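You operate a simulated robot arm through the tools that you are given. There is no shell and no other tool. Be economical: measure what you need, move in short steps, check, and stop when the job is done.

You are at the controls of a simulated two-armed robot. One attempt, no reset.

JOB
Move the yellow plug from the splitter to the battery station and get the lamp lit.
Fine: light breaker off first and left off, lid shut; hold the splitter to pull; black battery switch on last.

The check looks at the end state, three seconds after you hand in, the way a careful person would. Anything else that was tipped, shoved, dropped, spilled or broken makes it a failure. Lids that push on must go on centred and level and be pressed home; caps that screw on are set level and turned clockwise until they are tight.

ROBOT AND FRAMES
Two 7-joint arms with two-finger parallel grippers on one trunk, on a base that drives. Base frame: it is fixed to the floor where the robot stands at the start and does not move with it; the origin is under the middle of the robot, x ahead of it, y to its left, z up. Lengths are in cm, angles in rad, forces in N, time in s.
The left shoulder is at the start at [6, 14.3, 92.6], the right one opposite. With the tool pointing down near the work surface each hand reaches from about 32 to 74 cm from the robot's upright axis, wherever it stands, measured 20 degrees to its own side. Places, roughly: breaker lid [70, 10, 110]; light breaker [80, 10, 110]; splitter socket [60, 30, 80]; yellow battery socket [40, -40, 100]; black battery switch [30, -30, 90]; work lamp [50, -50, 140]; desk breaker [80, 10, 110]; uplink breaker [70, 0, 110]; charge breaker [70, 0, 110]; main breaker [80, 20, 110]; grey battery switch [30, -40, 90]; router switch [40, -20, 90]; earth clamp knob [60, 60, 60]; work lamp switch [50, -50, 110]; distribution box [80, 0, 110]. Payload 1.57 kg a hand.
Tool frame (each hand has its own): the origin (TCP) lies between the finger pads and is the grasp point; the fingertips stand 3 cm ahead of it; z points along the fingers, y is the line along which they close. The gripper opens to 11 cm. The fingers are 2.4 cm wide and 1.2 cm thick; the gripper's body (4.8 by 11.2 cm) begins 7.8 cm behind the TCP.
Orientation is that of the tool frame in the base frame, as [roll, pitch, yaw] about the fixed x, y, z axes, in that order (R = Rz(yaw) Ry(pitch) Rx(roll)). With the fingers straight down and closing along the base's y, the tool's x points along the base's -x, its y along +y and its z along -z.

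CONTROLS
- The arms move only by the tool move_arm. It takes "left_motion", "right_motion" or both (then of equal length, played together; a hand with none holds still); each is a list of rows, each a list of 7 numbers: the turn, a rotation vector about the tool's x, y, z in units of 6 degrees (1.0 is 6 degrees), then the shift along the tool's x, y, z in units of 30 mm (1.0 is 30 mm), then the gripper command, from -1 (shut) to 1 (fully open), values between in proportion. In form: [[wx, wy, wz, x, y, z, grip], ...]. A call has 1 to 10 rows; each row shifts and turns the commanded pose from where the row before left it, along the tool's axes as they then stand. A call with a number of a shift or a turn outside -1 to 1 is refused whole. Each row takes 0.2 s and may step no farther than 5 cm and 0.15 rad from the row before; otherwise, or with a gripper value out of range, the whole call is refused. A pose out of reach is approached as far as the arm can. The call stops where the force on the tool passes 80 N (or 10 N more than at its start, if that is more) or the arm is blocked; 0.2 s more then pass. The fingers move at their own pace (about 4.5 cm/s each) and stop on an object; they squeeze with about 40 N. The grip force told is the motor's: it shows also when the fingers shut on nothing. Time passes only in rows, and 0.2 s behind the last, so rows that do not move let the fingers close. It gives the time, the measured TCP pose, the force on the tool (base axes), the opening and the grip force at its end, in the units of the frame above (readings bear some noise).
- Cameras (640 x 400 px; columns grow to the right, rows downward): "scene" is now at [4.6, -1.63, 153.82]; the picture's right is [-0.20, -0.98, 0.00], its down [-0.74, 0.15, -0.65] and it looks along [0.64, -0.13, -0.76] (base axes); focal length 240 px, centre (320, 200). "left" rides on the left gripper at [-3.6, 0, -8] in its tool frame; the picture's right is [0.00, -1.00, 0.00], its down [0.97, 0.00, -0.24] and it looks along [0.24, 0.00, 0.97] (tool axes); focal length 218 px, centre (320, 200). "right" rides on the right gripper at [-3.6, 0, -8] in its tool frame; the picture's right is [0.00, -1.00, 0.00], its down [0.97, 0.00, -0.24] and it looks along [0.24, 0.00, 0.97] (tool axes); focal length 218 px, centre (320, 200). There is no depth. A picture from a camera that has moved, and an enlarged one, comes with that camera's place and axes in the base frame and with its lens.
- snapshot(camera): a new picture of that camera. It takes no simulated time.
- slide_trunk(by): slides the trunk up (or, below 0, down) by that many cm; the arms and the scene camera ride with it, the base frame stays. It gives what a move gives, with no picture.
- roll_base(legs): drives the robot by 1 to 6 legs, each [ahead, left, turn to the left] in cm, cm and rad, along the robot's own axes; the way and the turn of a leg run together, so that a leg with both is an arc; at most 150 cm and 3.142 rad a leg. The arms and the cameras ride along, it lands a little off, and it stops where it bumps. It gives what a move gives.
- turn_head(pan, tilt): turns the head with the scene camera to pan (to the left, within 1.501 rad either way) and tilt (down, from -0.506 to 1.204), counted from straight ahead of the robot. It gives what a move gives.
- zoom(camera, box): a new picture of the part [left, top, right, bottom] of that camera's present view, enlarged. It takes no simulated time.
- close_job(): hands the job in; it is judged then, once.

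Work in short steps. Places have to be worked out from the pictures, the camera data and where the tool is seen: move nearer, look again, correct. Check each grasp and each placing, and mend what went wrong. You have 120 turns and 92 pictures in all, those below and enlarged ones among them. Open the grippers and draw the arms clear of the work before you hand the job in, unless the task says otherwise; then end with one line.

The tools are called after "Call:" by a JSON object that holds its "fn" and its "kwargs". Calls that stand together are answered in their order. move_arm: Moves the arms, as the interface text tells. Its arguments: {"type":"object","properties":{"left_motion":{"type":"array","items":{"type":"array","items":{"type":"number"}}},"right_motion":{"type":"array","items":{"type":"array","items":{"type":"number"}}}},"required":[]} The other tools are called the same way: slide_trunk (by) slides the trunk up or down; roll_base (legs) drives the base; turn_head (pan, tilt) turns the head that bears the scene camera; snapshot (camera) takes a picture; zoom (camera, box) takes an enlarged picture of a part of a camera's view; close_job () hands the job in.

At the start:

```text
t: 0.0
left_tcp_pos: [57.25, 28.52, 99.98]
left_tcp_rot: [-3.141, 0.001, -3.141]
left_force: [-0.1, 0.1, 0.6]
left_finger_gap: 11.0
left_grip_force: 0.1
right_tcp_pos: [43.72, -14.89, 99.99]
right_tcp_rot: [3.14, 0.0, -3.141]
right_force: [-0.2, 0.4, -0.4]
right_finger_gap: 10.97
right_grip_force: 0.0
trunk travel left (down, up): [-52.5, 6.5]
robot x, y, heading: [-0.29, -0.16, -0.003]
head pan, tilt: [-0.201, 0.859]
```

scene: 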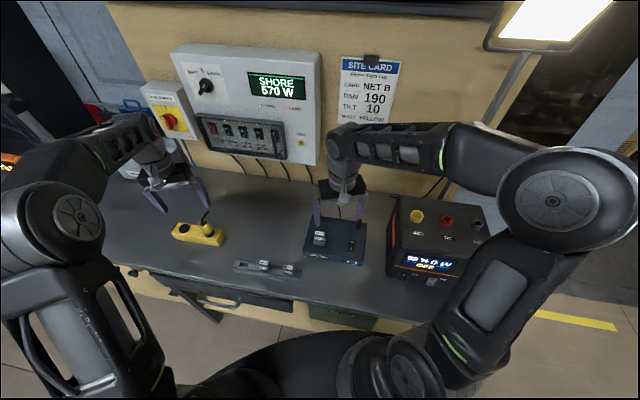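
right: 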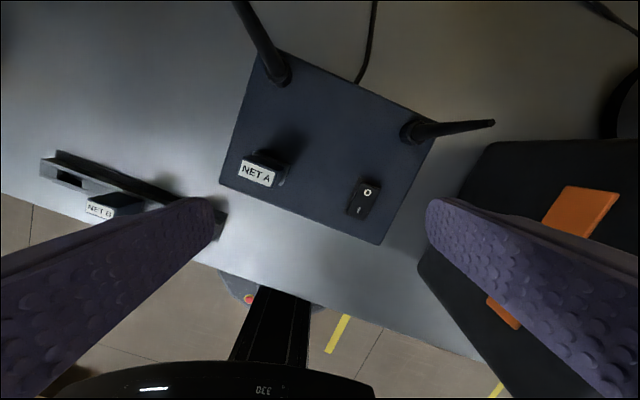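
left: 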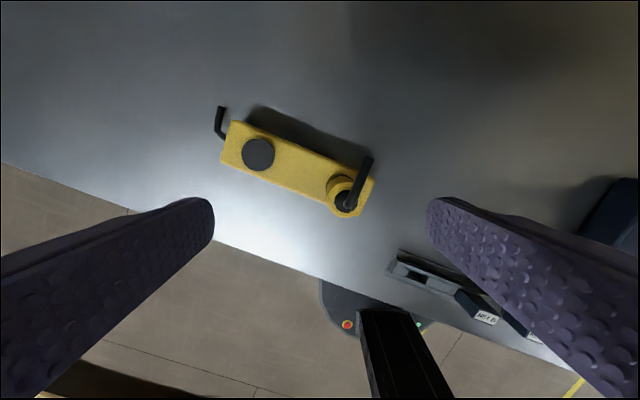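

I start by looking closer at the breaker box, the splitter and the battery station.

Call:
{"fn": "zoom", "kwargs": {"camera": "scene", "box": [130, 40, 340, 170]}}

Call:
{"fn": "zoom", "kwargs": {"camera": "scene", "box": [370, 180, 530, 300]}}

Call:
{"fn": "zoom", "kwargs": {"camera": "left", "box": [200, 90, 400, 230]}}

```text
3.05 times, centred on (235, 105) of scene
camera zoom: at [4.6, -1.63, 153.82], right [-0.2, -0.98, 0.0], down [-0.74, 0.15, -0.65], along [0.64, -0.13, -0.76], focal length 730 px, centre (579, 490)
```

zoom: 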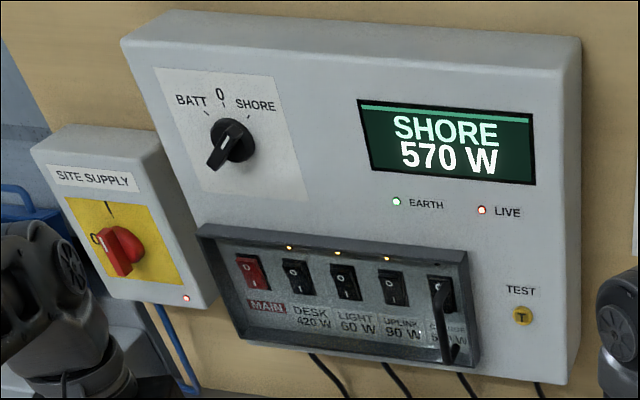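

```text
3.33 times, centred on (450, 240) of scene
camera zoom: at [4.6, -1.63, 153.82], right [-0.2, -0.98, 0.0], down [-0.74, 0.15, -0.65], along [0.64, -0.13, -0.76], focal length 799 px, centre (-113, 67)
```

zoom: 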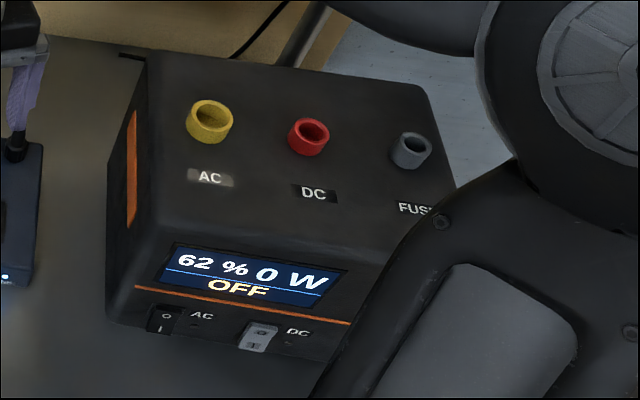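

```text
2.86 times, centred on (300, 160) of left
camera zoom: at [60.71, 28.5, 107.96], right [0.0, -1.0, 0.0], down [-0.97, 0.0, 0.24], along [-0.24, 0.0, -0.97], focal length 624 px, centre (377, 314)
```

zoom: 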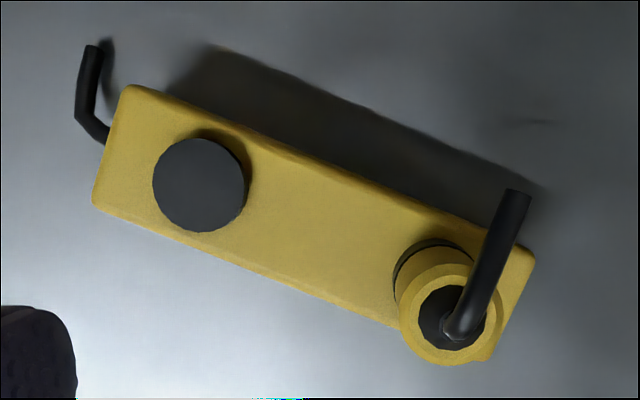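

I need a level look at the breaker panel; I raise the left hand and turn it toward fingers-ahead.

Call:
{"fn": "move_arm", "kwargs": {"left_motion": [[0, 0, 0, 0, 0, -1, 1], [0, 0, 0, 0, 0, -1, 1], [0, -1, 0, 0, 0, -0.5, 1], [0, -1, 0, 0, 0, 0, 1], [0, -1, 0, 0, 0, 0, 0], [0, -1, 0, 0, 0, 0, 0], [0, -1, 0, 0, 0, 0, -1], [0, -1, 0, 0, 0, 0, -1], [0, -1, 0, 0, 0, 0, -1], [0, -1, 0, 0, 0, 0, -1]]}}

Call:
{"fn": "move_arm", "kwargs": {"left_motion": [[0, -1, 0, 0, -0.8, 0, -1], [0, -1, 0, 0, -0.8, 0, -1], [0, -1, 0, 0, -0.8, 0, -1], [0, -1, 0, 0, -0.8, 0, -1], [0, -1, 0, 0, -0.8, 0, -1], [0, -1, 0, 0, -0.8, 0, -1], [0, -1, 0, 0, -0.8, 0, -1]]}}

Call:
{"fn": "snapshot", "kwargs": {"camera": "left"}}

Call:
{"fn": "snapshot", "kwargs": {"camera": "scene"}}

```text
t: 2.2
left_tcp_pos: [57.17, 28.46, 107.47]
left_tcp_rot: [-3.14, 0.838, 3.14]
left_force: [0.2, 0.1, 0.1]
left_finger_gap: 0.03
left_grip_force: 6.7
right_tcp_pos: [43.62, -14.79, 99.9]
right_tcp_rot: [3.141, -0.001, 3.141]
right_force: [0.6, 0.4, 0.0]
right_finger_gap: 11.02
right_grip_force: 0.0
trunk travel left (down, up): [-52.5, 6.5]
robot x, y, heading: [0.03, 0.28, 0.002]
head pan, tilt: [-0.201, 0.859]
```

```text
t: 3.8
left_tcp_pos: [57.51, 14.32, 107.1]
left_tcp_rot: [2.959, 1.489, 2.978]
left_force: [-0.8, 0.8, -0.6]
left_finger_gap: 0.0
left_grip_force: 21.5
left hand out of reach, approached as far as the arm can: row 1, 2
right_tcp_pos: [43.69, -15.0, 99.99]
right_tcp_rot: [-3.14, 0.0, 3.141]
right_force: [-1.5, 0.6, 0.1]
right_finger_gap: 11.0
right_grip_force: 0.0
trunk travel left (down, up): [-52.5, 6.5]
robot x, y, heading: [-0.06, -0.22, -0.002]
head pan, tilt: [-0.201, 0.859]
```

```text
85 pictures are left
camera left: at [49.81, 14.01, 111.28], right [0.02, -1.0, -0.01], down [-0.32, 0.01, -0.95], along [0.95, 0.02, -0.32], focal length 218 px, centre (320, 200)
```

left: 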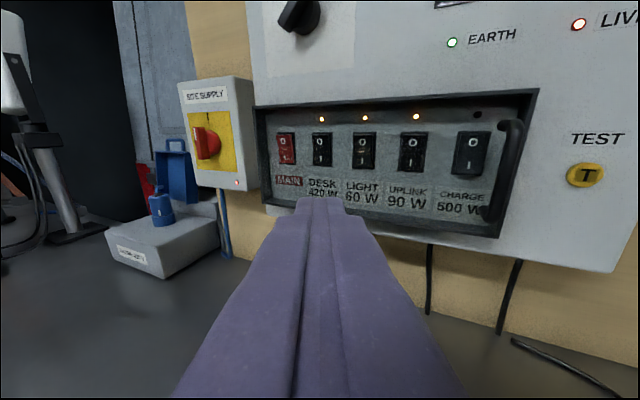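

```text
84 pictures are left
camera scene: at [4.66, -1.68, 153.82], right [-0.2, -0.98, 0.0], down [-0.74, 0.15, -0.65], along [0.64, -0.13, -0.76], focal length 240 px, centre (320, 200)
```

scene: 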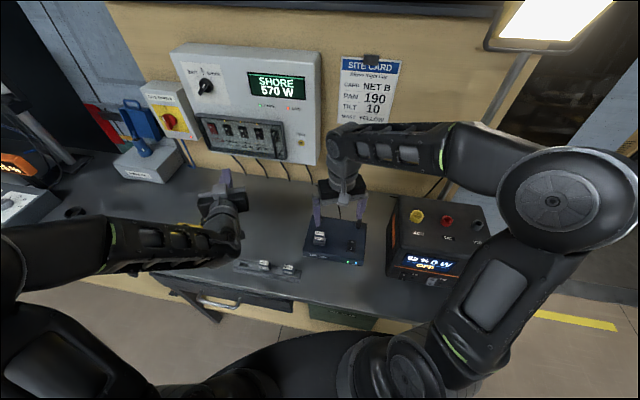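

The light rocker triangulates to about (75.7, 9.4, 108.8) with the face turned about 21°; the handle bar is near (67.9, -0.5, 104–111). I look closer at lid and hinge.

Call:
{"fn": "zoom", "kwargs": {"camera": "left", "box": [240, 70, 560, 270]}}

Call:
{"fn": "zoom", "kwargs": {"camera": "scene", "box": [180, 100, 320, 180]}}

```text
2.00 times, centred on (400, 170) of left
camera zoom: at [49.81, 14.01, 111.28], right [0.02, -1.0, -0.01], down [-0.32, 0.01, -0.95], along [0.95, 0.02, -0.32], focal length 436 px, centre (160, 260)
```

zoom: 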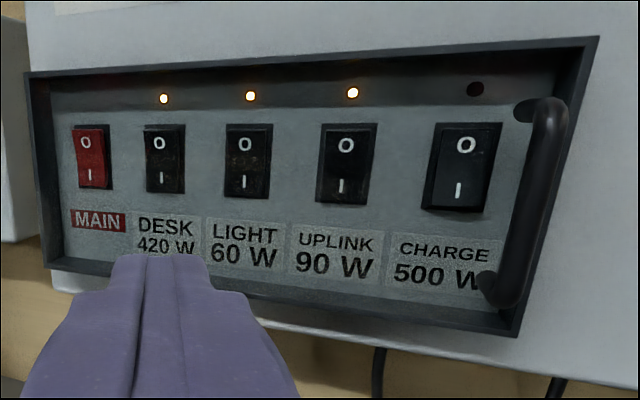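

```text
4.57 times, centred on (250, 140) of scene
camera zoom: at [4.66, -1.68, 153.82], right [-0.2, -0.98, 0.0], down [-0.74, 0.15, -0.65], along [0.64, -0.13, -0.76], focal length 1096 px, centre (640, 474)
```

zoom: 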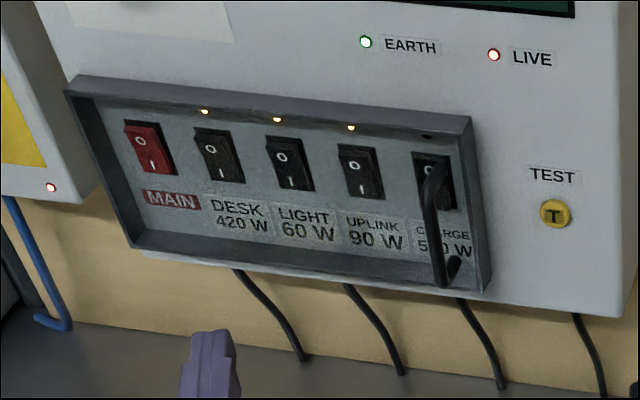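

The lid is a clear door hinged on the left with a bow handle at its right. I yaw the left hand square to the face, open the fingers partly and come in front of the handle.

Call:
{"fn": "move_arm", "kwargs": {"left_motion": [[0.9, -0.4, 0, 0, -0.5, 0, -0.3], [0.9, -0.4, 0, 0, -0.5, 0, -0.3], [0.9, 0, 0, 0, -0.5, 0, -0.3], [0.9, 0, 0, 0, -0.5, 0, -0.3], [0, 0, 0, 0, -0.7, 0.5, -0.3], [0, 0, 0, 0, -0.6, 0.5, -0.3]]}}

Call:
{"fn": "snapshot", "kwargs": {"camera": "left"}}

Call:
{"fn": "snapshot", "kwargs": {"camera": "scene"}}

```text
t: 5.2
left_tcp_pos: [59.34, 5.4, 108.03]
left_tcp_rot: [2.95, 1.512, 2.867]
left_force: [0.1, -0.6, 0.6]
left_finger_gap: 3.84
left_grip_force: 0.1
left hand out of reach, approached as far as the arm can: row 1, 2, 3, 4
right_tcp_pos: [43.62, -14.97, 99.96]
right_tcp_rot: [-3.141, 0.001, -3.141]
right_force: [-0.3, 0.7, 0.5]
right_finger_gap: 11.02
right_grip_force: 0.1
trunk travel left (down, up): [-52.5, 6.5]
robot x, y, heading: [-0.3, 0.16, -0.004]
head pan, tilt: [-0.201, 0.859]
```

```text
81 pictures are left
camera left: at [51.57, 5.83, 112.05], right [-0.08, -1.0, -0.01], down [-0.29, 0.04, -0.96], along [0.95, -0.08, -0.3], focal length 218 px, centre (320, 200)
```

left: 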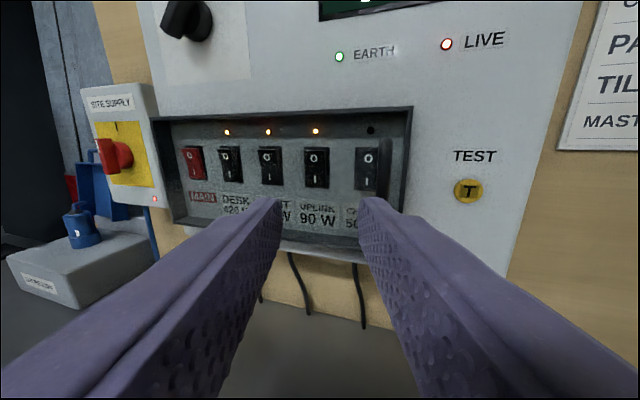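

```text
80 pictures are left
camera scene: at [4.63, -1.65, 153.82], right [-0.2, -0.98, 0.0], down [-0.74, 0.15, -0.65], along [0.64, -0.13, -0.76], focal length 240 px, centre (320, 200)
```

scene: 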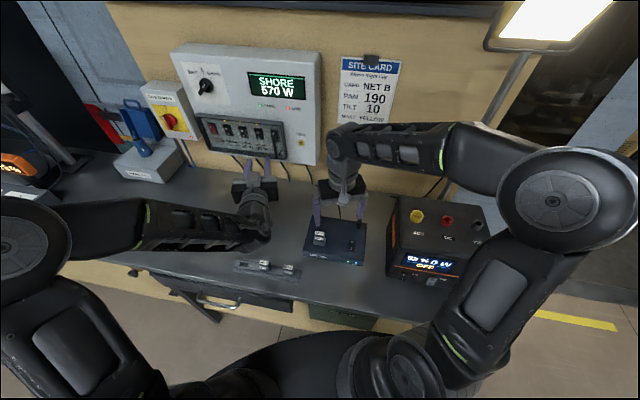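

The handle checks out at about (67.9, -0.6). I shift right and slightly forward while retrying the yaw.

Call:
{"fn": "move_arm", "kwargs": {"left_motion": [[0, 0, 0, 0, -0.6, 0.3, -0.3], [0, 0, 0, 0, -0.6, 0.4, -0.3], [0.7, 0, 0, 0, -0.55, 0.3, -0.3], [0.7, 0, 0, 0, 0, 0, -0.3]]}}

Call:
{"fn": "snapshot", "kwargs": {"camera": "left"}}

```text
t: 6.2
left_tcp_pos: [61.72, -0.79, 107.41]
left_tcp_rot: [2.988, 1.505, 2.772]
left_force: [0.0, -1.0, -0.2]
left_finger_gap: 3.84
left_grip_force: 0.1
left hand out of reach, approached as far as the arm can: row 4
right_tcp_pos: [43.61, -15.02, 100.03]
right_tcp_rot: [3.139, 0.001, -3.14]
right_force: [-0.4, 0.1, -0.2]
right_finger_gap: 11.0
right_grip_force: 0.1
trunk travel left (down, up): [-52.5, 6.5]
robot x, y, heading: [-0.42, 0.09, -0.001]
head pan, tilt: [-0.201, 0.859]
```

```text
79 pictures are left
camera left: at [54.11, 0.72, 111.51], right [-0.22, -0.98, -0.01], down [-0.29, 0.07, -0.95], along [0.93, -0.2, -0.3], focal length 218 px, centre (320, 200)
```

left: 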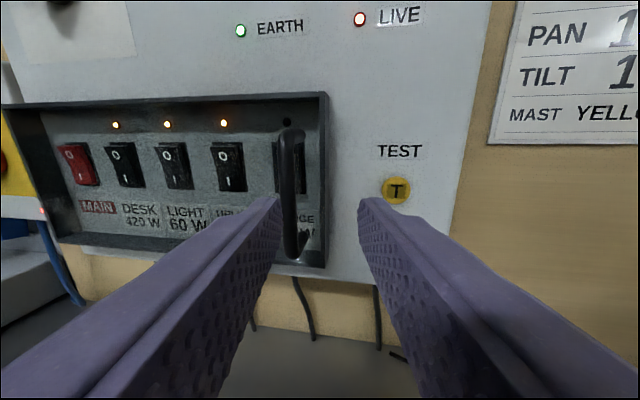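

The bar is 1.9 cm left of the finger midline and about 6 cm ahead. I centre, advance, and close.

Call:
{"fn": "move_arm", "kwargs": {"left_motion": [[0, 0, 0, 0, 0.63, 0, -0.3], [0, 0, 0, 0, 0, 0.5, -0.3], [0, 0, 0, 0, 0, 0.5, -0.3], [0, 0, 0, 0, 0, 0.65, -0.3], [0, 0, 0, 0, 0, 0, -0.3]]}}

Call:
{"fn": "snapshot", "kwargs": {"camera": "left"}}

```text
t: 7.1
left_tcp_pos: [63.22, -1.55, 107.69]
left_tcp_rot: [3.082, 1.5, 2.855]
left_force: [-57.0, 14.8, 12.7]
left_finger_gap: 4.08
left_grip_force: 1.2
left hand out of reach, approached as far as the arm can: row 1, 2, 4
right_tcp_pos: [42.74, -14.48, 100.38]
right_tcp_rot: [-3.138, 0.007, -3.139]
right_force: [0.2, -0.4, -0.7]
right_finger_gap: 10.99
right_grip_force: 0.1
trunk travel left (down, up): [-52.5, 6.5]
robot x, y, heading: [-0.02, 0.11, -0.001]
head pan, tilt: [-0.201, 0.859]
stopped in row 4 (left hand): the force on the tool passed its limit (the readings are from after the stop); the commanded pose is now the measured one
```

```text
78 pictures are left
camera left: at [55.71, 0.1, 111.79], right [-0.23, -0.97, 0.0], down [-0.3, 0.07, -0.95], along [0.93, -0.21, -0.31], focal length 218 px, centre (320, 200)
```

left: 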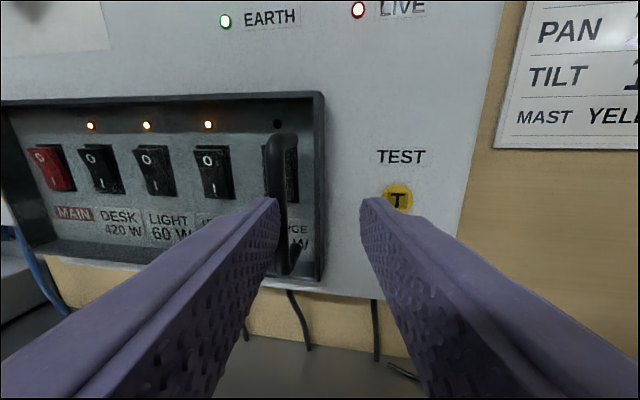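

The sideways shift was refused as out of reach (the wrist is too bent), so the left finger just touched the bar. I back off, raise the right hand clear, and will roll the base back to unfold the arm.

Call:
{"fn": "move_arm", "kwargs": {"left_motion": [[0, 0, 0, 0, 0, -0.5, -0.3], [0, 0, 0, 0, 0, -0.5, -0.3], [0, 0, 0, 0, 0, 0, -0.3], [0, 0, 0, 0, 0, 0, -0.3]], "right_motion": [[0, 0, 0, 0, 0, -1, 1], [0, 0, 0, 0, 0, -1, 1], [0, 0, 0, 0, 0, -1, 1], [0, 0, 0, 0, 0, -1, 1]]}}

Call:
{"fn": "roll_base", "kwargs": {"legs": [[-15, 0, 0]]}}

Call:
{"fn": "move_arm", "kwargs": {"left_motion": [[0.7, 0, 0, 0, 0.5, 0.7, -0.3], [0.7, 0, 0, 0, 0.5, 0.7, -0.3], [0, 0, 0, 0, 0.3, 0.5, -0.3]]}}

Call:
{"fn": "snapshot", "kwargs": {"camera": "left"}}

```text
t: 8.1
left_tcp_pos: [61.27, -0.98, 107.35]
left_tcp_rot: [3.105, 1.493, 2.88]
left_force: [-0.2, -0.1, -0.1]
left_finger_gap: 3.87
left_grip_force: 0.1
right_tcp_pos: [43.63, -14.12, 109.03]
right_tcp_rot: [3.137, -0.056, -3.125]
right_force: [-0.1, 0.3, 0.3]
right_finger_gap: 10.98
right_grip_force: 0.0
right hand out of reach, approached as far as the arm can: row 4
trunk travel left (down, up): [-52.5, 6.5]
robot x, y, heading: [-0.45, -0.17, 0.005]
head pan, tilt: [-0.201, 0.859]
```

```text
t: 9.5
left_tcp_pos: [46.03, -1.15, 107.22]
left_tcp_rot: [3.087, 1.493, 2.859]
left_force: [-0.2, -0.4, 1.0]
left_finger_gap: 3.86
left_grip_force: 0.1
right_tcp_pos: [28.39, -14.39, 109.06]
right_tcp_rot: [3.138, -0.053, -3.128]
right_force: [-0.6, -0.3, 0.0]
right_finger_gap: 11.01
right_grip_force: 0.1
trunk travel left (down, up): [-52.5, 6.5]
robot x, y, heading: [-15.11, 0.12, 0.003]
head pan, tilt: [-0.201, 0.859]
```

```text
t: 10.3
left_tcp_pos: [49.27, 0.99, 106.82]
left_tcp_rot: [-3.038, 1.41, 2.976]
left_force: [-0.6, 1.4, 0.5]
left_finger_gap: 3.86
left_grip_force: 0.1
left hand out of reach, approached as far as the arm can: row 1, 2
right_tcp_pos: [28.47, -14.37, 109.03]
right_tcp_rot: [3.137, -0.057, -3.126]
right_force: [0.2, 0.6, 0.9]
right_finger_gap: 10.98
right_grip_force: 0.0
trunk travel left (down, up): [-52.5, 6.5]
robot x, y, heading: [-15.39, -0.21, 0.0]
head pan, tilt: [-0.201, 0.859]
```

```text
77 pictures are left
camera left: at [42.14, 2.9, 111.62], right [-0.27, -0.96, 0.02], down [-0.38, 0.09, -0.92], along [0.89, -0.25, -0.39], focal length 218 px, centre (320, 200)
```

left: 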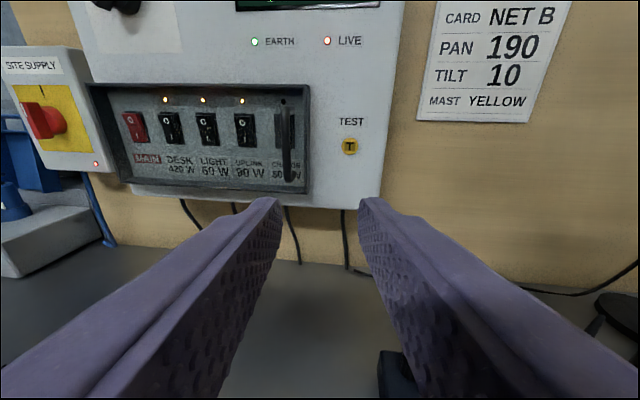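

The arm is unfolded more now; I move forward to in front of the handle and then level the hand.

Call:
{"fn": "move_arm", "kwargs": {"left_motion": [[0, 0, 0, -0.17, 0.3, 0.8, -0.3], [0, 0, 0, -0.17, 0.3, 0.8, -0.3], [0, 0, 0, -0.17, 0.3, 0.8, -0.3], [0, 0, 0, -0.17, 0.3, 0.8, -0.3], [0, 0, 0, -0.17, 0.27, 0.7, -0.3], [0.5, -0.7, 0, 0, 0, 0, -0.3], [0.5, -0.7, 0, 0, 0, 0, -0.3]]}}

Call:
{"fn": "snapshot", "kwargs": {"camera": "left"}}

```text
t: 11.9
left_tcp_pos: [61.79, 2.05, 107.34]
left_tcp_rot: [-3.04, 1.411, 2.975]
left_force: [0.6, -0.9, 0.6]
left_finger_gap: 3.83
left_grip_force: 0.1
left hand out of reach, approached as far as the arm can: row 6, 7
right_tcp_pos: [28.38, -14.45, 108.96]
right_tcp_rot: [3.139, -0.056, -3.127]
right_force: [-0.4, 0.6, 0.0]
right_finger_gap: 10.99
right_grip_force: 0.0
trunk travel left (down, up): [-52.5, 6.5]
robot x, y, heading: [-15.19, -0.17, 0.003]
head pan, tilt: [-0.201, 0.859]
```

```text
76 pictures are left
camera left: at [54.79, 3.94, 112.17], right [-0.27, -0.96, 0.02], down [-0.38, 0.09, -0.92], along [0.89, -0.25, -0.39], focal length 218 px, centre (320, 200)
```

left: 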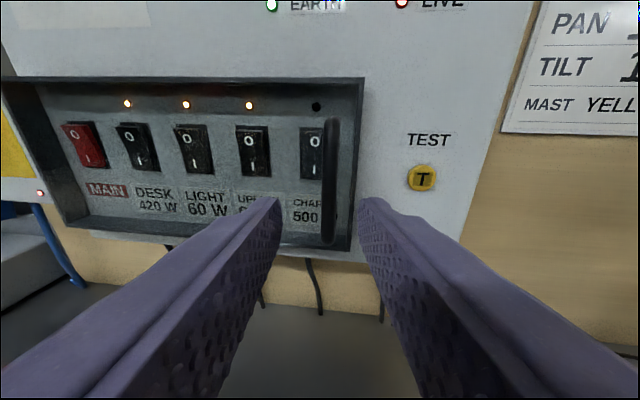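

The bar is nearly centred and about 6.5 cm ahead. I advance and close on it.

Call:
{"fn": "move_arm", "kwargs": {"left_motion": [[0, 0, 0, 0, -0.17, 0.4, -0.3], [0, 0, 0, 0, 0, 0.5, -0.3], [0, 0, 0, 0, 0, 0.5, -0.3], [0, 0, 0, 0, 0, 0.4, -0.3], [0, 0, 0, 0, 0, 0, -1], [0, 0, 0, 0, 0, 0, -1], [0, 0, 0, 0, 0, 0, -1]]}}

Call:
{"fn": "snapshot", "kwargs": {"camera": "left"}}

```text
t: 13.5
left_tcp_pos: [66.67, 0.02, 106.76]
left_tcp_rot: [-3.051, 1.412, 2.962]
left_force: [-8.6, -2.2, 0.9]
left_finger_gap: 0.99
left_grip_force: 24.6
right_tcp_pos: [28.34, -14.51, 109.05]
right_tcp_rot: [3.136, -0.055, -3.127]
right_force: [-0.9, 0.0, 0.6]
right_finger_gap: 11.01
right_grip_force: 0.2
trunk travel left (down, up): [-52.5, 6.5]
robot x, y, heading: [-15.38, 0.09, -0.006]
head pan, tilt: [-0.201, 0.859]
```

```text
75 pictures are left
camera left: at [59.62, 1.99, 111.57], right [-0.26, -0.96, 0.01], down [-0.38, 0.09, -0.92], along [0.89, -0.25, -0.39], focal length 218 px, centre (320, 200)
```

left: 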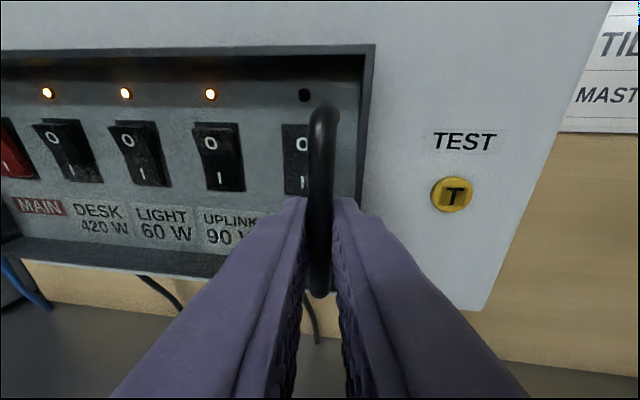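

The bar is held (1 cm). I pull gently outward along the face normal to test the door.

Call:
{"fn": "move_arm", "kwargs": {"left_motion": [[0, 0, 0, 0.04, 0.04, -0.3, -1], [0, 0, 0, 0.04, 0.04, -0.3, -1], [0, 0, 0, 0.04, 0.05, -0.3, -1]]}}

Call:
{"fn": "snapshot", "kwargs": {"camera": "left"}}

```text
t: 14.3
left_tcp_pos: [64.39, 1.47, 106.78]
left_tcp_rot: [-3.041, 1.413, 2.98]
left_force: [4.8, 5.5, 3.2]
left_finger_gap: 0.96
left_grip_force: 27.6
right_tcp_pos: [28.48, -14.36, 109.05]
right_tcp_rot: [3.138, -0.055, -3.128]
right_force: [0.3, 0.4, 0.6]
right_finger_gap: 10.99
right_grip_force: 0.0
trunk travel left (down, up): [-52.5, 6.5]
robot x, y, heading: [-15.26, 0.08, -0.004]
head pan, tilt: [-0.201, 0.859]
```

```text
74 pictures are left
camera left: at [57.39, 3.42, 111.57], right [-0.26, -0.97, 0.02], down [-0.38, 0.09, -0.92], along [0.89, -0.25, -0.39], focal length 218 px, centre (320, 200)
```

left: 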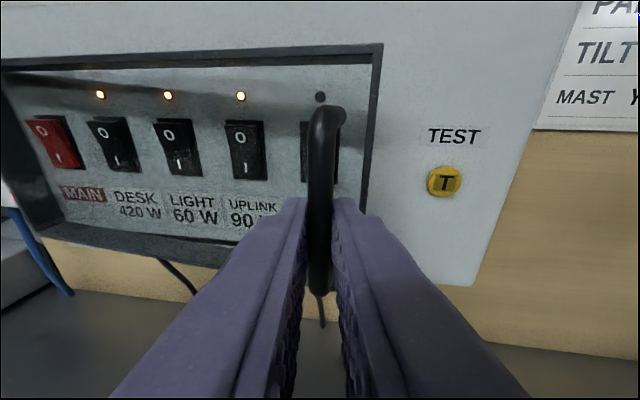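

The door swings with the handle. I follow the arc about a hinge at about (80.3, 23.2), to roughly 35° open.

Call:
{"fn": "move_arm", "kwargs": {"left_motion": [[0, 0, 0, 0.073, 0.25, -0.49, -1], [0, 0, 0, 0.073, 0.26, -0.48, -1], [0, 0, 0, 0.073, 0.27, -0.48, -1], [0, 0, 0, 0.073, 0.29, -0.48, -1], [0, 0, 0, 0.06, 0.36, -0.45, -1], [0, 0, 0, 0.06, 0.39, -0.43, -1], [0, 0, 0, 0.06, 0.41, -0.42, -1], [0, 0, 0, 0.06, 0.43, -0.4, -1]]}}

Call:
{"fn": "snapshot", "kwargs": {"camera": "left"}}

Call:
{"fn": "snapshot", "kwargs": {"camera": "scene"}}

```text
t: 16.1
left_tcp_pos: [55.79, 11.68, 106.74]
left_tcp_rot: [-3.037, 1.411, 2.975]
left_force: [1.5, 2.0, 2.8]
left_finger_gap: 0.97
left_grip_force: 28.4
right_tcp_pos: [28.37, -14.42, 109.07]
right_tcp_rot: [3.136, -0.055, -3.128]
right_force: [-0.2, 0.6, 0.0]
right_finger_gap: 10.99
right_grip_force: 0.0
trunk travel left (down, up): [-52.5, 6.5]
robot x, y, heading: [-15.35, -0.13, 0.001]
head pan, tilt: [-0.201, 0.859]
```

```text
73 pictures are left
camera left: at [48.79, 13.66, 111.54], right [-0.27, -0.96, 0.02], down [-0.38, 0.09, -0.92], along [0.89, -0.25, -0.39], focal length 218 px, centre (320, 200)
```

left: 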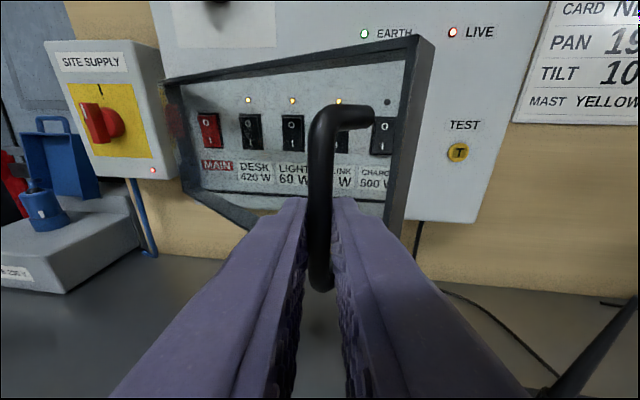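

```text
72 pictures are left
camera scene: at [-10.72, -1.57, 153.83], right [-0.2, -0.98, 0.0], down [-0.74, 0.15, -0.65], along [0.64, -0.13, -0.76], focal length 240 px, centre (320, 200)
```

scene: 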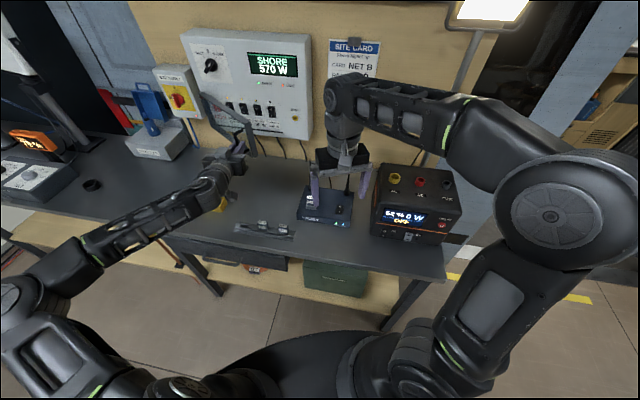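

The door follows well, about 35° open. I continue the arc to about 70°.

Call:
{"fn": "move_arm", "kwargs": {"left_motion": [[0, 0, 0, 0.055, 0.66, -0.46, -1], [0, 0, 0, 0.055, 0.69, -0.42, -1], [0, 0, 0, 0.055, 0.72, -0.37, -1], [0, 0, 0, 0.027, 0.73, -0.3, -1], [0, 0, 0, 0.027, 0.74, -0.24, -1], [0, 0, 0, 0.027, 0.75, -0.18, -1], [0, 0, 0, 0, 0.77, -0.1, -1]]}}

Call:
{"fn": "snapshot", "kwargs": {"camera": "left"}}

```text
t: 17.7
left_tcp_pos: [53.77, 28.25, 106.78]
left_tcp_rot: [-3.042, 1.413, 2.977]
left_force: [-19.7, 3.8, -6.5]
left_finger_gap: 0.98
left_grip_force: 28.4
right_tcp_pos: [28.2, -14.43, 108.94]
right_tcp_rot: [3.138, -0.054, -3.127]
right_force: [1.0, -0.5, 0.5]
right_finger_gap: 11.01
right_grip_force: 0.1
trunk travel left (down, up): [-52.5, 6.5]
robot x, y, heading: [-15.03, 0.42, -0.002]
head pan, tilt: [-0.201, 0.859]
```

```text
71 pictures are left
camera left: at [46.76, 30.12, 111.57], right [-0.26, -0.96, 0.02], down [-0.38, 0.09, -0.92], along [0.89, -0.25, -0.39], focal length 218 px, centre (320, 200)
```

left: 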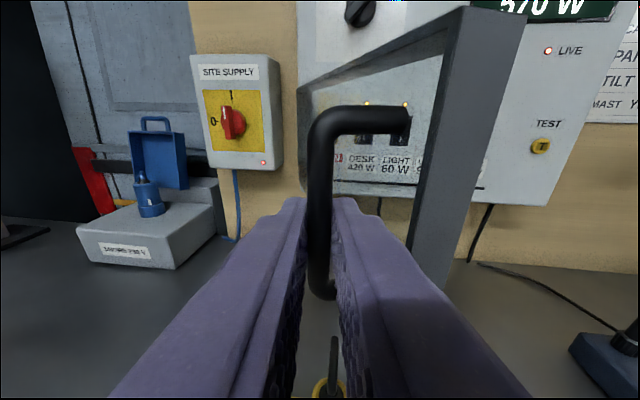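

About 70° open with some compression toward the hinge. I relieve it, then release to see whether the door stays.

Call:
{"fn": "move_arm", "kwargs": {"left_motion": [[0, 0, 0, 0.03, 0.2, -0.2, -1], [0, 0, 0, 0, 0, 0, -1], [0, 0, 0, 0, 0, 0, -0.5], [0, 0, 0, 0, 0, 0, -0.5], [0, 0, 0, 0, 0, 0, -0.5]]}}

Call:
{"fn": "snapshot", "kwargs": {"camera": "left"}}

```text
t: 18.9
left_tcp_pos: [53.43, 28.75, 106.73]
left_tcp_rot: [-3.038, 1.411, 2.973]
left_force: [-0.2, 0.3, 1.1]
left_finger_gap: 2.72
left_grip_force: 0.1
right_tcp_pos: [28.35, -14.43, 109.03]
right_tcp_rot: [3.137, -0.056, -3.127]
right_force: [-0.5, -0.1, -0.5]
right_finger_gap: 11.0
right_grip_force: 0.1
trunk travel left (down, up): [-52.5, 6.5]
robot x, y, heading: [-15.46, -0.19, 0.002]
head pan, tilt: [-0.201, 0.859]
```

```text
70 pictures are left
camera left: at [46.45, 30.64, 111.51], right [-0.27, -0.96, 0.02], down [-0.38, 0.09, -0.92], along [0.89, -0.25, -0.39], focal length 218 px, centre (320, 200)
```

left: 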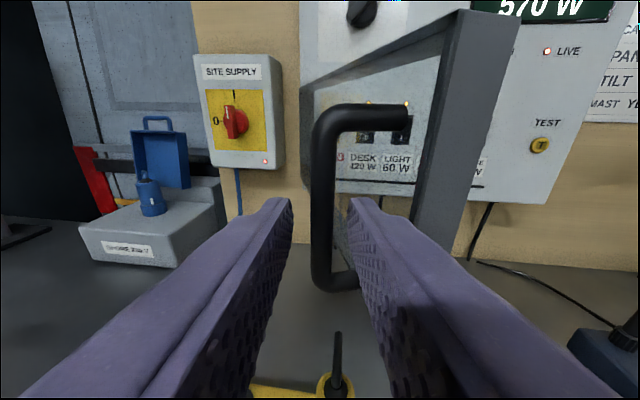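

The door stays. I back the left hand off, and bring the right hand forward while tipping it up, high over the router, closing its fingers.

Call:
{"fn": "move_arm", "kwargs": {"left_motion": [[0, 0, 0, 0, 0, -0.8, -0.5], [0, 0, 0, 0, 0, -0.8, -0.5], [0, 0, 0, 0, 0, -0.8, -0.5], [0, 0, 0, 0, 0, -0.8, -0.5], [0, 0, 0, 0, 0, -0.8, -0.5]]}}

Call:
{"fn": "move_arm", "kwargs": {"right_motion": [[0, -1, 0, -0.8, 0.5, 0.04, 0], [0, -1, 0, -0.79, 0.5, 0.12, -1], [0, -1, 0, -0.77, 0.5, 0.21, -1], [0, -1, 0, -0.75, 0.5, 0.29, -1], [0, -1, 0, -0.71, 0.5, 0.36, -1], [0, -1, 0, -0.67, 0.5, 0.44, -1], [0, -1, 0, -0.62, 0.5, 0.5, -1], [0, -1, 0, -0.57, 0.5, 0.57, -1], [0, -1, 0, -0.5, 0.5, 0.62, -1], [0, -1, 0, -0.44, 0.5, 0.67, -1]]}}

Call:
{"fn": "snapshot", "kwargs": {"camera": "scene"}}

```text
t: 20.1
left_tcp_pos: [42.13, 32.0, 108.77]
left_tcp_rot: [-3.043, 1.413, 2.969]
left_force: [0.0, 0.1, 0.7]
left_finger_gap: 2.74
left_grip_force: 0.1
right_tcp_pos: [28.29, -14.47, 109.07]
right_tcp_rot: [3.139, -0.054, -3.127]
right_force: [0.7, 0.5, 0.8]
right_finger_gap: 10.98
right_grip_force: 0.1
trunk travel left (down, up): [-52.5, 6.5]
robot x, y, heading: [-15.27, 0.06, -0.005]
head pan, tilt: [-0.201, 0.859]
```

```text
t: 22.3
left_tcp_pos: [42.2, 32.0, 108.62]
left_tcp_rot: [-3.034, 1.409, 2.977]
left_force: [-1.1, 0.5, -0.2]
left_finger_gap: 2.78
left_grip_force: 0.1
right_tcp_pos: [51.99, 1.13, 106.47]
right_tcp_rot: [3.136, 0.993, -3.131]
right_force: [-0.3, -0.4, 0.6]
right_finger_gap: 0.01
right_grip_force: 21.9
trunk travel left (down, up): [-52.5, 6.5]
robot x, y, heading: [-15.45, -0.29, 0.001]
head pan, tilt: [-0.201, 0.859]
```

```text
69 pictures are left
camera scene: at [-10.65, -1.51, 153.82], right [-0.2, -0.98, 0.0], down [-0.74, 0.15, -0.65], along [0.64, -0.13, -0.76], focal length 240 px, centre (320, 200)
```

scene: 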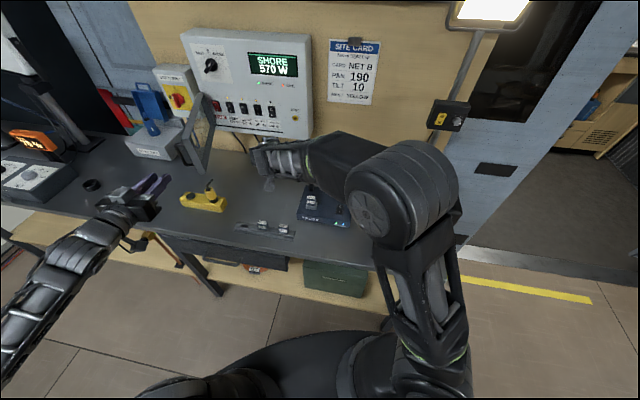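

The right hand is well placed. I finish tipping it level and advance to about (64, 8, 110), then look.

Call:
{"fn": "move_arm", "kwargs": {"right_motion": [[0, -1, 0, -0.6, 0.47, 0.58, -1], [0, -1, 0, -0.54, 0.47, 0.64, -1], [0, -1, 0, -0.47, 0.47, 0.69, -1], [0, -1, 0, -0.39, 0.47, 0.73, -1], [0, -1, 0, -0.32, 0.47, 0.77, -1]]}}

Call:
{"fn": "snapshot", "kwargs": {"camera": "right"}}

```text
t: 23.5
left_tcp_pos: [42.23, 31.97, 108.79]
left_tcp_rot: [-3.037, 1.41, 2.975]
left_force: [-0.2, -0.4, -0.5]
left_finger_gap: 2.75
left_grip_force: 0.0
right_tcp_pos: [64.16, 8.21, 109.33]
right_tcp_rot: [3.051, 1.517, 3.064]
right_force: [0.2, 0.3, 0.0]
right_finger_gap: 0.0
right_grip_force: 21.2
trunk travel left (down, up): [-52.5, 6.5]
robot x, y, heading: [-15.31, -0.24, 0.004]
head pan, tilt: [-0.201, 0.859]
```

```text
68 pictures are left
camera right: at [56.37, 8.06, 113.22], right [0.01, -1.0, 0.0], down [-0.29, 0.0, -0.96], along [0.96, 0.01, -0.29], focal length 218 px, centre (320, 200)
```

right: 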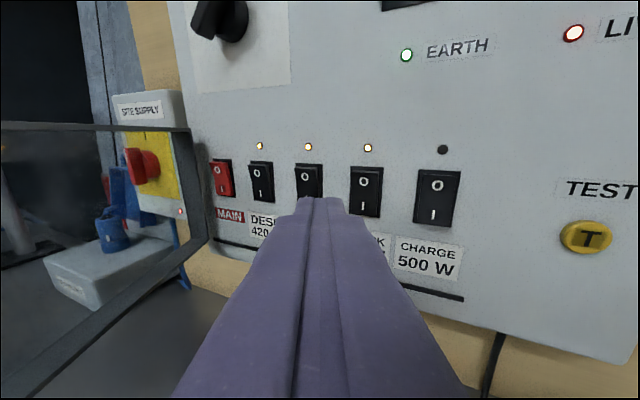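

The light "O" half is near (75.7, 9.4, 110). I line the fingertip up with it and advance to about 1.5 cm short.

Call:
{"fn": "move_arm", "kwargs": {"right_motion": [[0, 0, 0, -0.6, 0.47, 0.3, -1], [0, 0, 0, 0, 0, 0.6, -1], [0, 0, 0, 0, 0, 0.6, -1], [0, 0, 0, 0, 0, 0.5, -1]]}}

Call:
{"fn": "snapshot", "kwargs": {"camera": "right"}}

```text
t: 24.5
left_tcp_pos: [42.13, 31.95, 108.72]
left_tcp_rot: [-3.039, 1.41, 2.974]
left_force: [-0.8, 0.3, -0.1]
left_finger_gap: 2.76
left_grip_force: 0.1
right_tcp_pos: [70.32, 9.58, 110.61]
right_tcp_rot: [3.081, 1.514, 3.096]
right_force: [0.5, 1.0, 0.2]
right_finger_gap: 0.0
right_grip_force: 20.8
trunk travel left (down, up): [-52.5, 6.5]
robot x, y, heading: [-15.25, 0.15, -0.001]
head pan, tilt: [-0.201, 0.859]
```

```text
67 pictures are left
camera right: at [62.58, 9.5, 114.59], right [0.01, -1.0, 0.0], down [-0.29, 0.0, -0.96], along [0.96, 0.01, -0.29], focal length 218 px, centre (320, 200)
```

right: 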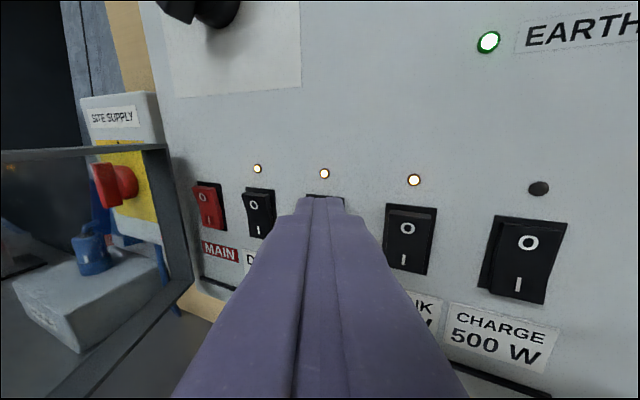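

Tip is right in front of the upper half of LIGHT. I press forward in small steps.

Call:
{"fn": "move_arm", "kwargs": {"right_motion": [[0, 0, 0, 0, 0, 0.2, -1], [0, 0, 0, 0, 0, 0.2, -1], [0, 0, 0, 0, 0, 0.15, -1]]}}

Call:
{"fn": "snapshot", "kwargs": {"camera": "right"}}

```text
t: 25.3
left_tcp_pos: [42.18, 32.02, 108.73]
left_tcp_rot: [-3.038, 1.41, 2.974]
left_force: [0.7, 0.6, 0.0]
left_finger_gap: 2.75
left_grip_force: 0.1
right_tcp_pos: [71.93, 9.55, 110.89]
right_tcp_rot: [3.059, 1.515, 3.07]
right_force: [-0.3, -0.1, -0.7]
right_finger_gap: 0.01
right_grip_force: 21.5
trunk travel left (down, up): [-52.5, 6.5]
robot x, y, heading: [-15.19, 0.17, 0.004]
head pan, tilt: [-0.201, 0.859]
```

```text
66 pictures are left
camera right: at [64.18, 9.44, 114.64], right [0.01, -1.0, 0.0], down [-0.29, 0.0, -0.96], along [0.96, 0.01, -0.29], focal length 218 px, centre (320, 200)
```

right: 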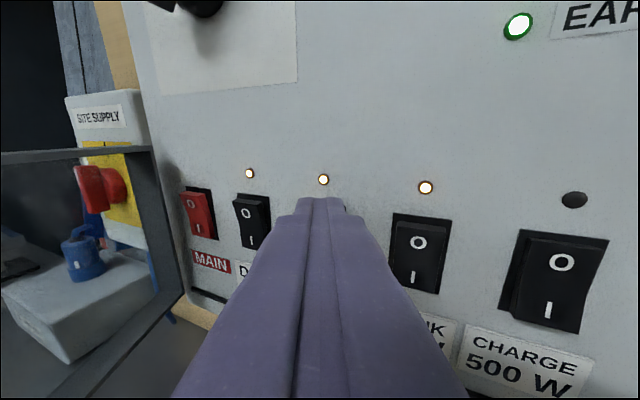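

No contact yet. I lower by 0.3 cm and go on pressing.

Call:
{"fn": "move_arm", "kwargs": {"right_motion": [[0, 0, 0, 0.12, 0, 0.15, -1], [0, 0, 0, 0, 0, 0.15, -1], [0, 0, 0, 0, 0, 0.15, -1]]}}

Call:
{"fn": "snapshot", "kwargs": {"camera": "right"}}

```text
t: 26.1
left_tcp_pos: [42.09, 32.0, 108.81]
left_tcp_rot: [-3.038, 1.408, 2.974]
left_force: [-0.3, 0.5, -0.1]
left_finger_gap: 2.78
left_grip_force: 0.1
right_tcp_pos: [72.87, 9.44, 110.34]
right_tcp_rot: [3.067, 1.515, 3.079]
right_force: [0.2, -0.6, 0.3]
right_finger_gap: 0.01
right_grip_force: 21.3
right hand out of reach, approached as far as the arm can: row 3
trunk travel left (down, up): [-52.5, 6.5]
robot x, y, heading: [-15.62, 0.12, -0.002]
head pan, tilt: [-0.201, 0.859]
```

```text
65 pictures are left
camera right: at [65.01, 9.25, 114.18], right [0.01, -1.0, 0.0], down [-0.29, 0.0, -0.96], along [0.96, 0.01, -0.29], focal length 218 px, centre (320, 200)
```

right: 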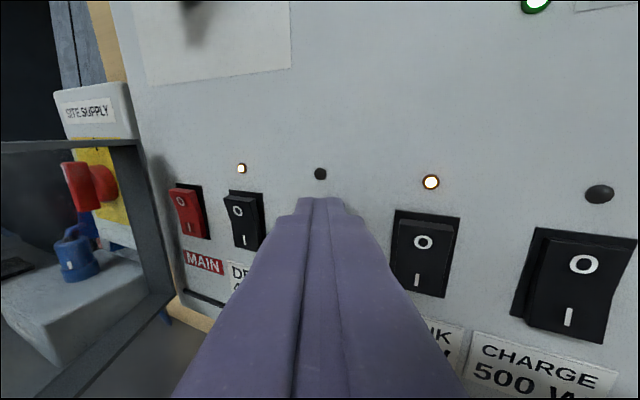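

The LIGHT LED went out. I draw the right hand back and check.

Call:
{"fn": "move_arm", "kwargs": {"right_motion": [[0, 0, 0, 0, 0, -0.6, -1], [0, 0, 0, 0, 0, -1, -1], [0, 0, 0, 0, 0, -1, -1], [0, 0, 0, 0, -0.5, -1, -1]]}}

Call:
{"fn": "snapshot", "kwargs": {"camera": "right"}}

```text
t: 27.1
left_tcp_pos: [42.04, 31.97, 108.86]
left_tcp_rot: [-3.043, 1.41, 2.97]
left_force: [-0.6, -0.2, 0.0]
left_finger_gap: 2.75
left_grip_force: 0.0
right_tcp_pos: [61.99, 7.83, 110.77]
right_tcp_rot: [3.05, 1.516, 3.063]
right_force: [0.5, 0.4, 0.1]
right_finger_gap: 0.0
right_grip_force: 21.7
trunk travel left (down, up): [-52.5, 6.5]
robot x, y, heading: [-15.29, 0.2, -0.004]
head pan, tilt: [-0.201, 0.859]
```

```text
64 pictures are left
camera right: at [54.27, 7.61, 114.7], right [0.01, -1.0, -0.01], down [-0.29, 0.0, -0.96], along [0.96, 0.01, -0.29], focal length 218 px, centre (320, 200)
```

right: 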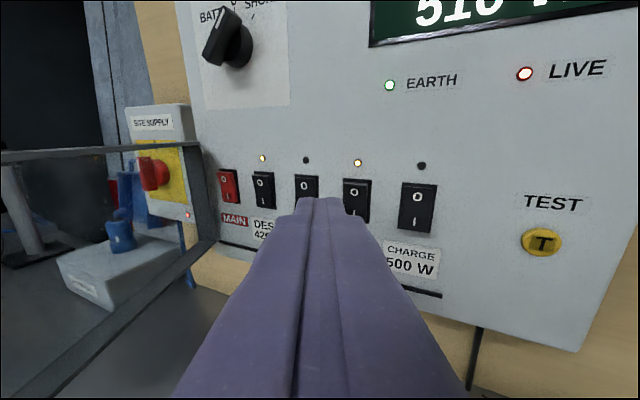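

Light breaker is off (510 W). I clear the right hand from the lid's sweep and bring the left hand back around the handle.

Call:
{"fn": "move_arm", "kwargs": {"right_motion": [[0, 0, 0, 0, -0.7, -1, -1], [0, 0, 0, 0, -0.8, -1, -1], [0, 0, 0, 0, -0.8, -1, -1], [0, 0, 0, 0, -0.8, -1, -1], [0, 0, 0, 0, -0.8, -1, -1], [0, 0, 0, 0, -0.8, -0.8, -1]], "left_motion": [[0, 0, 0, 0, 0, 0.8, -0.5], [0, 0, 0, 0, 0, 0.8, -0.5], [0, 0, 0, 0, 0, 0.4, -0.5], [0, 0, 0, 0, 0, 0, -0.5], [0, 0, 0, 0, 0, 0, -0.5], [0, 0, 0, 0, 0, 0, -0.5]]}}

Call:
{"fn": "snapshot", "kwargs": {"camera": "left"}}

```text
t: 28.5
left_tcp_pos: [47.71, 30.32, 108.01]
left_tcp_rot: [-3.041, 1.41, 2.973]
left_force: [-0.3, 0.4, -0.7]
left_finger_gap: 2.76
left_grip_force: 0.1
right_tcp_pos: [44.85, -6.61, 111.74]
right_tcp_rot: [3.053, 1.515, 3.067]
right_force: [-0.2, -0.8, 0.1]
right_finger_gap: 0.01
right_grip_force: 21.1
trunk travel left (down, up): [-52.5, 6.5]
robot x, y, heading: [-15.32, -0.27, -0.001]
head pan, tilt: [-0.201, 0.859]
```

```text
63 pictures are left
camera left: at [40.73, 32.32, 112.7], right [-0.27, -0.96, 0.02], down [-0.38, 0.09, -0.92], along [0.89, -0.25, -0.39], focal length 218 px, centre (320, 200)
```

left: 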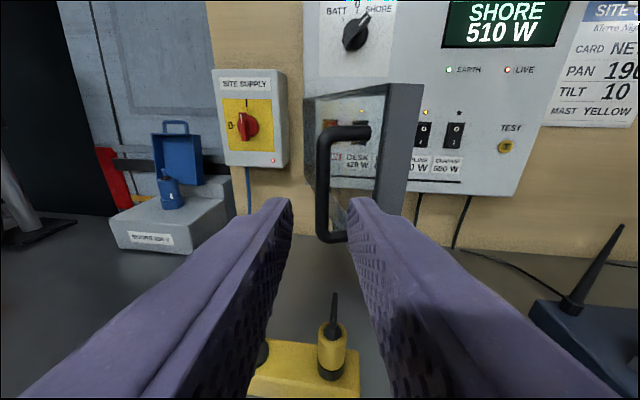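

The handle is still lined up. I move the right hand further aside, then close on the handle.

Call:
{"fn": "move_arm", "kwargs": {"right_motion": [[0, 0, 0, 0, -0.9, -0.2, -1], [0, 0, 0, 0, -0.9, 0, -1], [0, 0, 0, 0, -0.9, 0, -1], [0, 0, 0, 0, -0.9, 0, -1], [0, 0, 0, 0, -0.9, 0, -1], [0, 0, 0, 0, -0.9, 0, -1]], "left_motion": [[0, 0, 0, 0, 0, 0.7, -0.5], [0, 0, 0, 0, 0, 0.7, -0.5], [0, 0, 0, 0, 0, 0.5, -0.5], [0, 0, 0, 0, 0, 0, -1], [0, 0, 0, 0, 0, 0, -1], [0, 0, 0, 0, 0, 0, -1]]}}

Call:
{"fn": "snapshot", "kwargs": {"camera": "left"}}

```text
t: 29.9
left_tcp_pos: [53.19, 28.98, 107.0]
left_tcp_rot: [-3.049, 1.411, 2.963]
left_force: [1.9, -0.3, -0.4]
left_finger_gap: 0.99
left_grip_force: 27.7
right_tcp_pos: [44.23, -14.66, 111.82]
right_tcp_rot: [3.064, 1.513, 3.078]
right_force: [0.2, -0.3, 0.3]
right_finger_gap: 0.0
right_grip_force: 21.3
right hand out of reach, approached as far as the arm can: row 4, 5, 6
trunk travel left (down, up): [-52.5, 6.5]
robot x, y, heading: [-15.3, -0.11, -0.006]
head pan, tilt: [-0.201, 0.859]
```

```text
62 pictures are left
camera left: at [46.1, 30.87, 111.65], right [-0.27, -0.96, 0.01], down [-0.38, 0.09, -0.92], along [0.89, -0.25, -0.39], focal length 218 px, centre (320, 200)
```

left: 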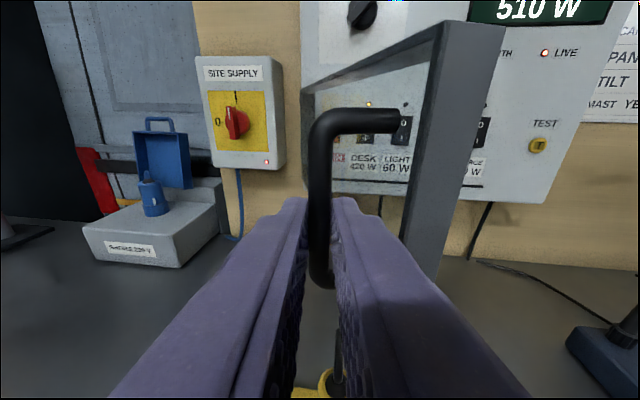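

Held. I swing the door back along the reverse arc, first to ~35°.

Call:
{"fn": "move_arm", "kwargs": {"left_motion": [[0, 0, 0, -0.03, -0.2, 0.15, -1], [0, 0, 0, 0, -0.77, 0.08, -1], [0, 0, 0, -0.02, -0.75, 0.18, -1], [0, 0, 0, -0.02, -0.74, 0.24, -1], [0, 0, 0, -0.02, -0.73, 0.3, -1], [0, 0, 0, -0.05, -0.72, 0.37, -1], [0, 0, 0, -0.05, -0.69, 0.42, -1], [0, 0, 0, -0.05, -0.66, 0.46, -1]]}}

```text
t: 31.7
left_tcp_pos: [55.45, 12.19, 106.76]
left_tcp_rot: [-3.044, 1.414, 2.974]
left_force: [12.7, 4.7, 12.7]
left_finger_gap: 1.01
left_grip_force: 28.4
right_tcp_pos: [44.46, -14.62, 111.71]
right_tcp_rot: [3.07, 1.515, 3.081]
right_force: [-0.5, -0.1, 0.1]
right_finger_gap: 0.0
right_grip_force: 21.9
trunk travel left (down, up): [-52.5, 6.5]
robot x, y, heading: [-15.22, 0.1, -0.002]
head pan, tilt: [-0.201, 0.859]
```

A little tension toward the hinge; I continue with a slight inward bias to near closing.

Call:
{"fn": "move_arm", "kwargs": {"left_motion": [[0, 0, 0, -0.05, -0.42, 0.48, -1], [0, 0, 0, -0.05, -0.41, 0.43, -1], [0, 0, 0, -0.05, -0.39, 0.43, -1], [0, 0, 0, -0.06, -0.36, 0.45, -1], [0, 0, 0, -0.07, -0.29, 0.48, -1], [0, 0, 0, -0.07, -0.27, 0.48, -1], [0, 0, 0, -0.07, -0.26, 0.48, -1], [0, 0, 0, -0.07, -0.25, 0.49, -1]]}}

Call:
{"fn": "snapshot", "kwargs": {"camera": "left"}}

```text
t: 33.5
left_tcp_pos: [64.2, 1.42, 106.73]
left_tcp_rot: [-3.039, 1.414, 2.978]
left_force: [5.1, 7.8, 17.2]
left_finger_gap: 0.94
left_grip_force: 28.2
right_tcp_pos: [44.27, -14.65, 111.85]
right_tcp_rot: [3.076, 1.516, 3.088]
right_force: [-0.7, 0.5, 0.3]
right_finger_gap: 0.01
right_grip_force: 21.2
trunk travel left (down, up): [-52.5, 6.5]
robot x, y, heading: [-15.39, -0.11, -0.007]
head pan, tilt: [-0.201, 0.859]
```

```text
61 pictures are left
camera left: at [57.11, 3.3, 111.44], right [-0.26, -0.96, 0.02], down [-0.38, 0.09, -0.92], along [0.89, -0.25, -0.39], focal length 218 px, centre (320, 200)
```

left: 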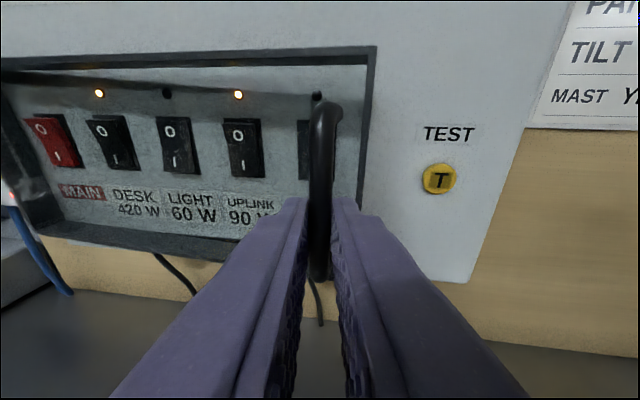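

Nearly shut. I push the last bit home along the normal, pressing a little past the earlier closed position.

Call:
{"fn": "move_arm", "kwargs": {"left_motion": [[0, 0, 0, -0.03, -0.05, 0.3, -1], [0, 0, 0, -0.03, -0.05, 0.3, -1], [0, 0, 0, -0.03, -0.05, 0.3, -1], [0, 0, 0, 0, 0, 0.2, -1], [0, 0, 0, 0, 0, 0.15, -1]]}}

Call:
{"fn": "snapshot", "kwargs": {"camera": "left"}}

```text
t: 34.7
left_tcp_pos: [66.93, 0.01, 106.14]
left_tcp_rot: [-3.033, 1.409, 2.977]
left_force: [-61.4, 18.5, -10.0]
left_finger_gap: 0.96
left_grip_force: 28.0
right_tcp_pos: [43.62, -14.37, 112.06]
right_tcp_rot: [3.095, 1.521, 3.106]
right_force: [0.5, -0.6, 0.1]
right_finger_gap: 0.02
right_grip_force: 21.1
trunk travel left (down, up): [-52.5, 6.5]
robot x, y, heading: [-15.19, 0.15, -0.001]
head pan, tilt: [-0.201, 0.859]
```

```text
60 pictures are left
camera left: at [59.87, 1.91, 111.04], right [-0.27, -0.96, 0.02], down [-0.38, 0.09, -0.92], along [0.88, -0.25, -0.39], focal length 218 px, centre (320, 200)
```

left: 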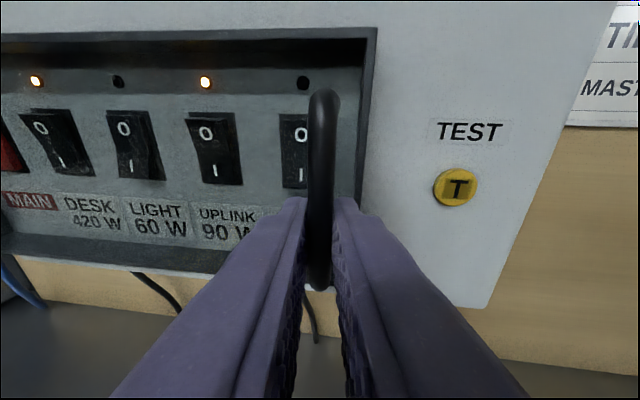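

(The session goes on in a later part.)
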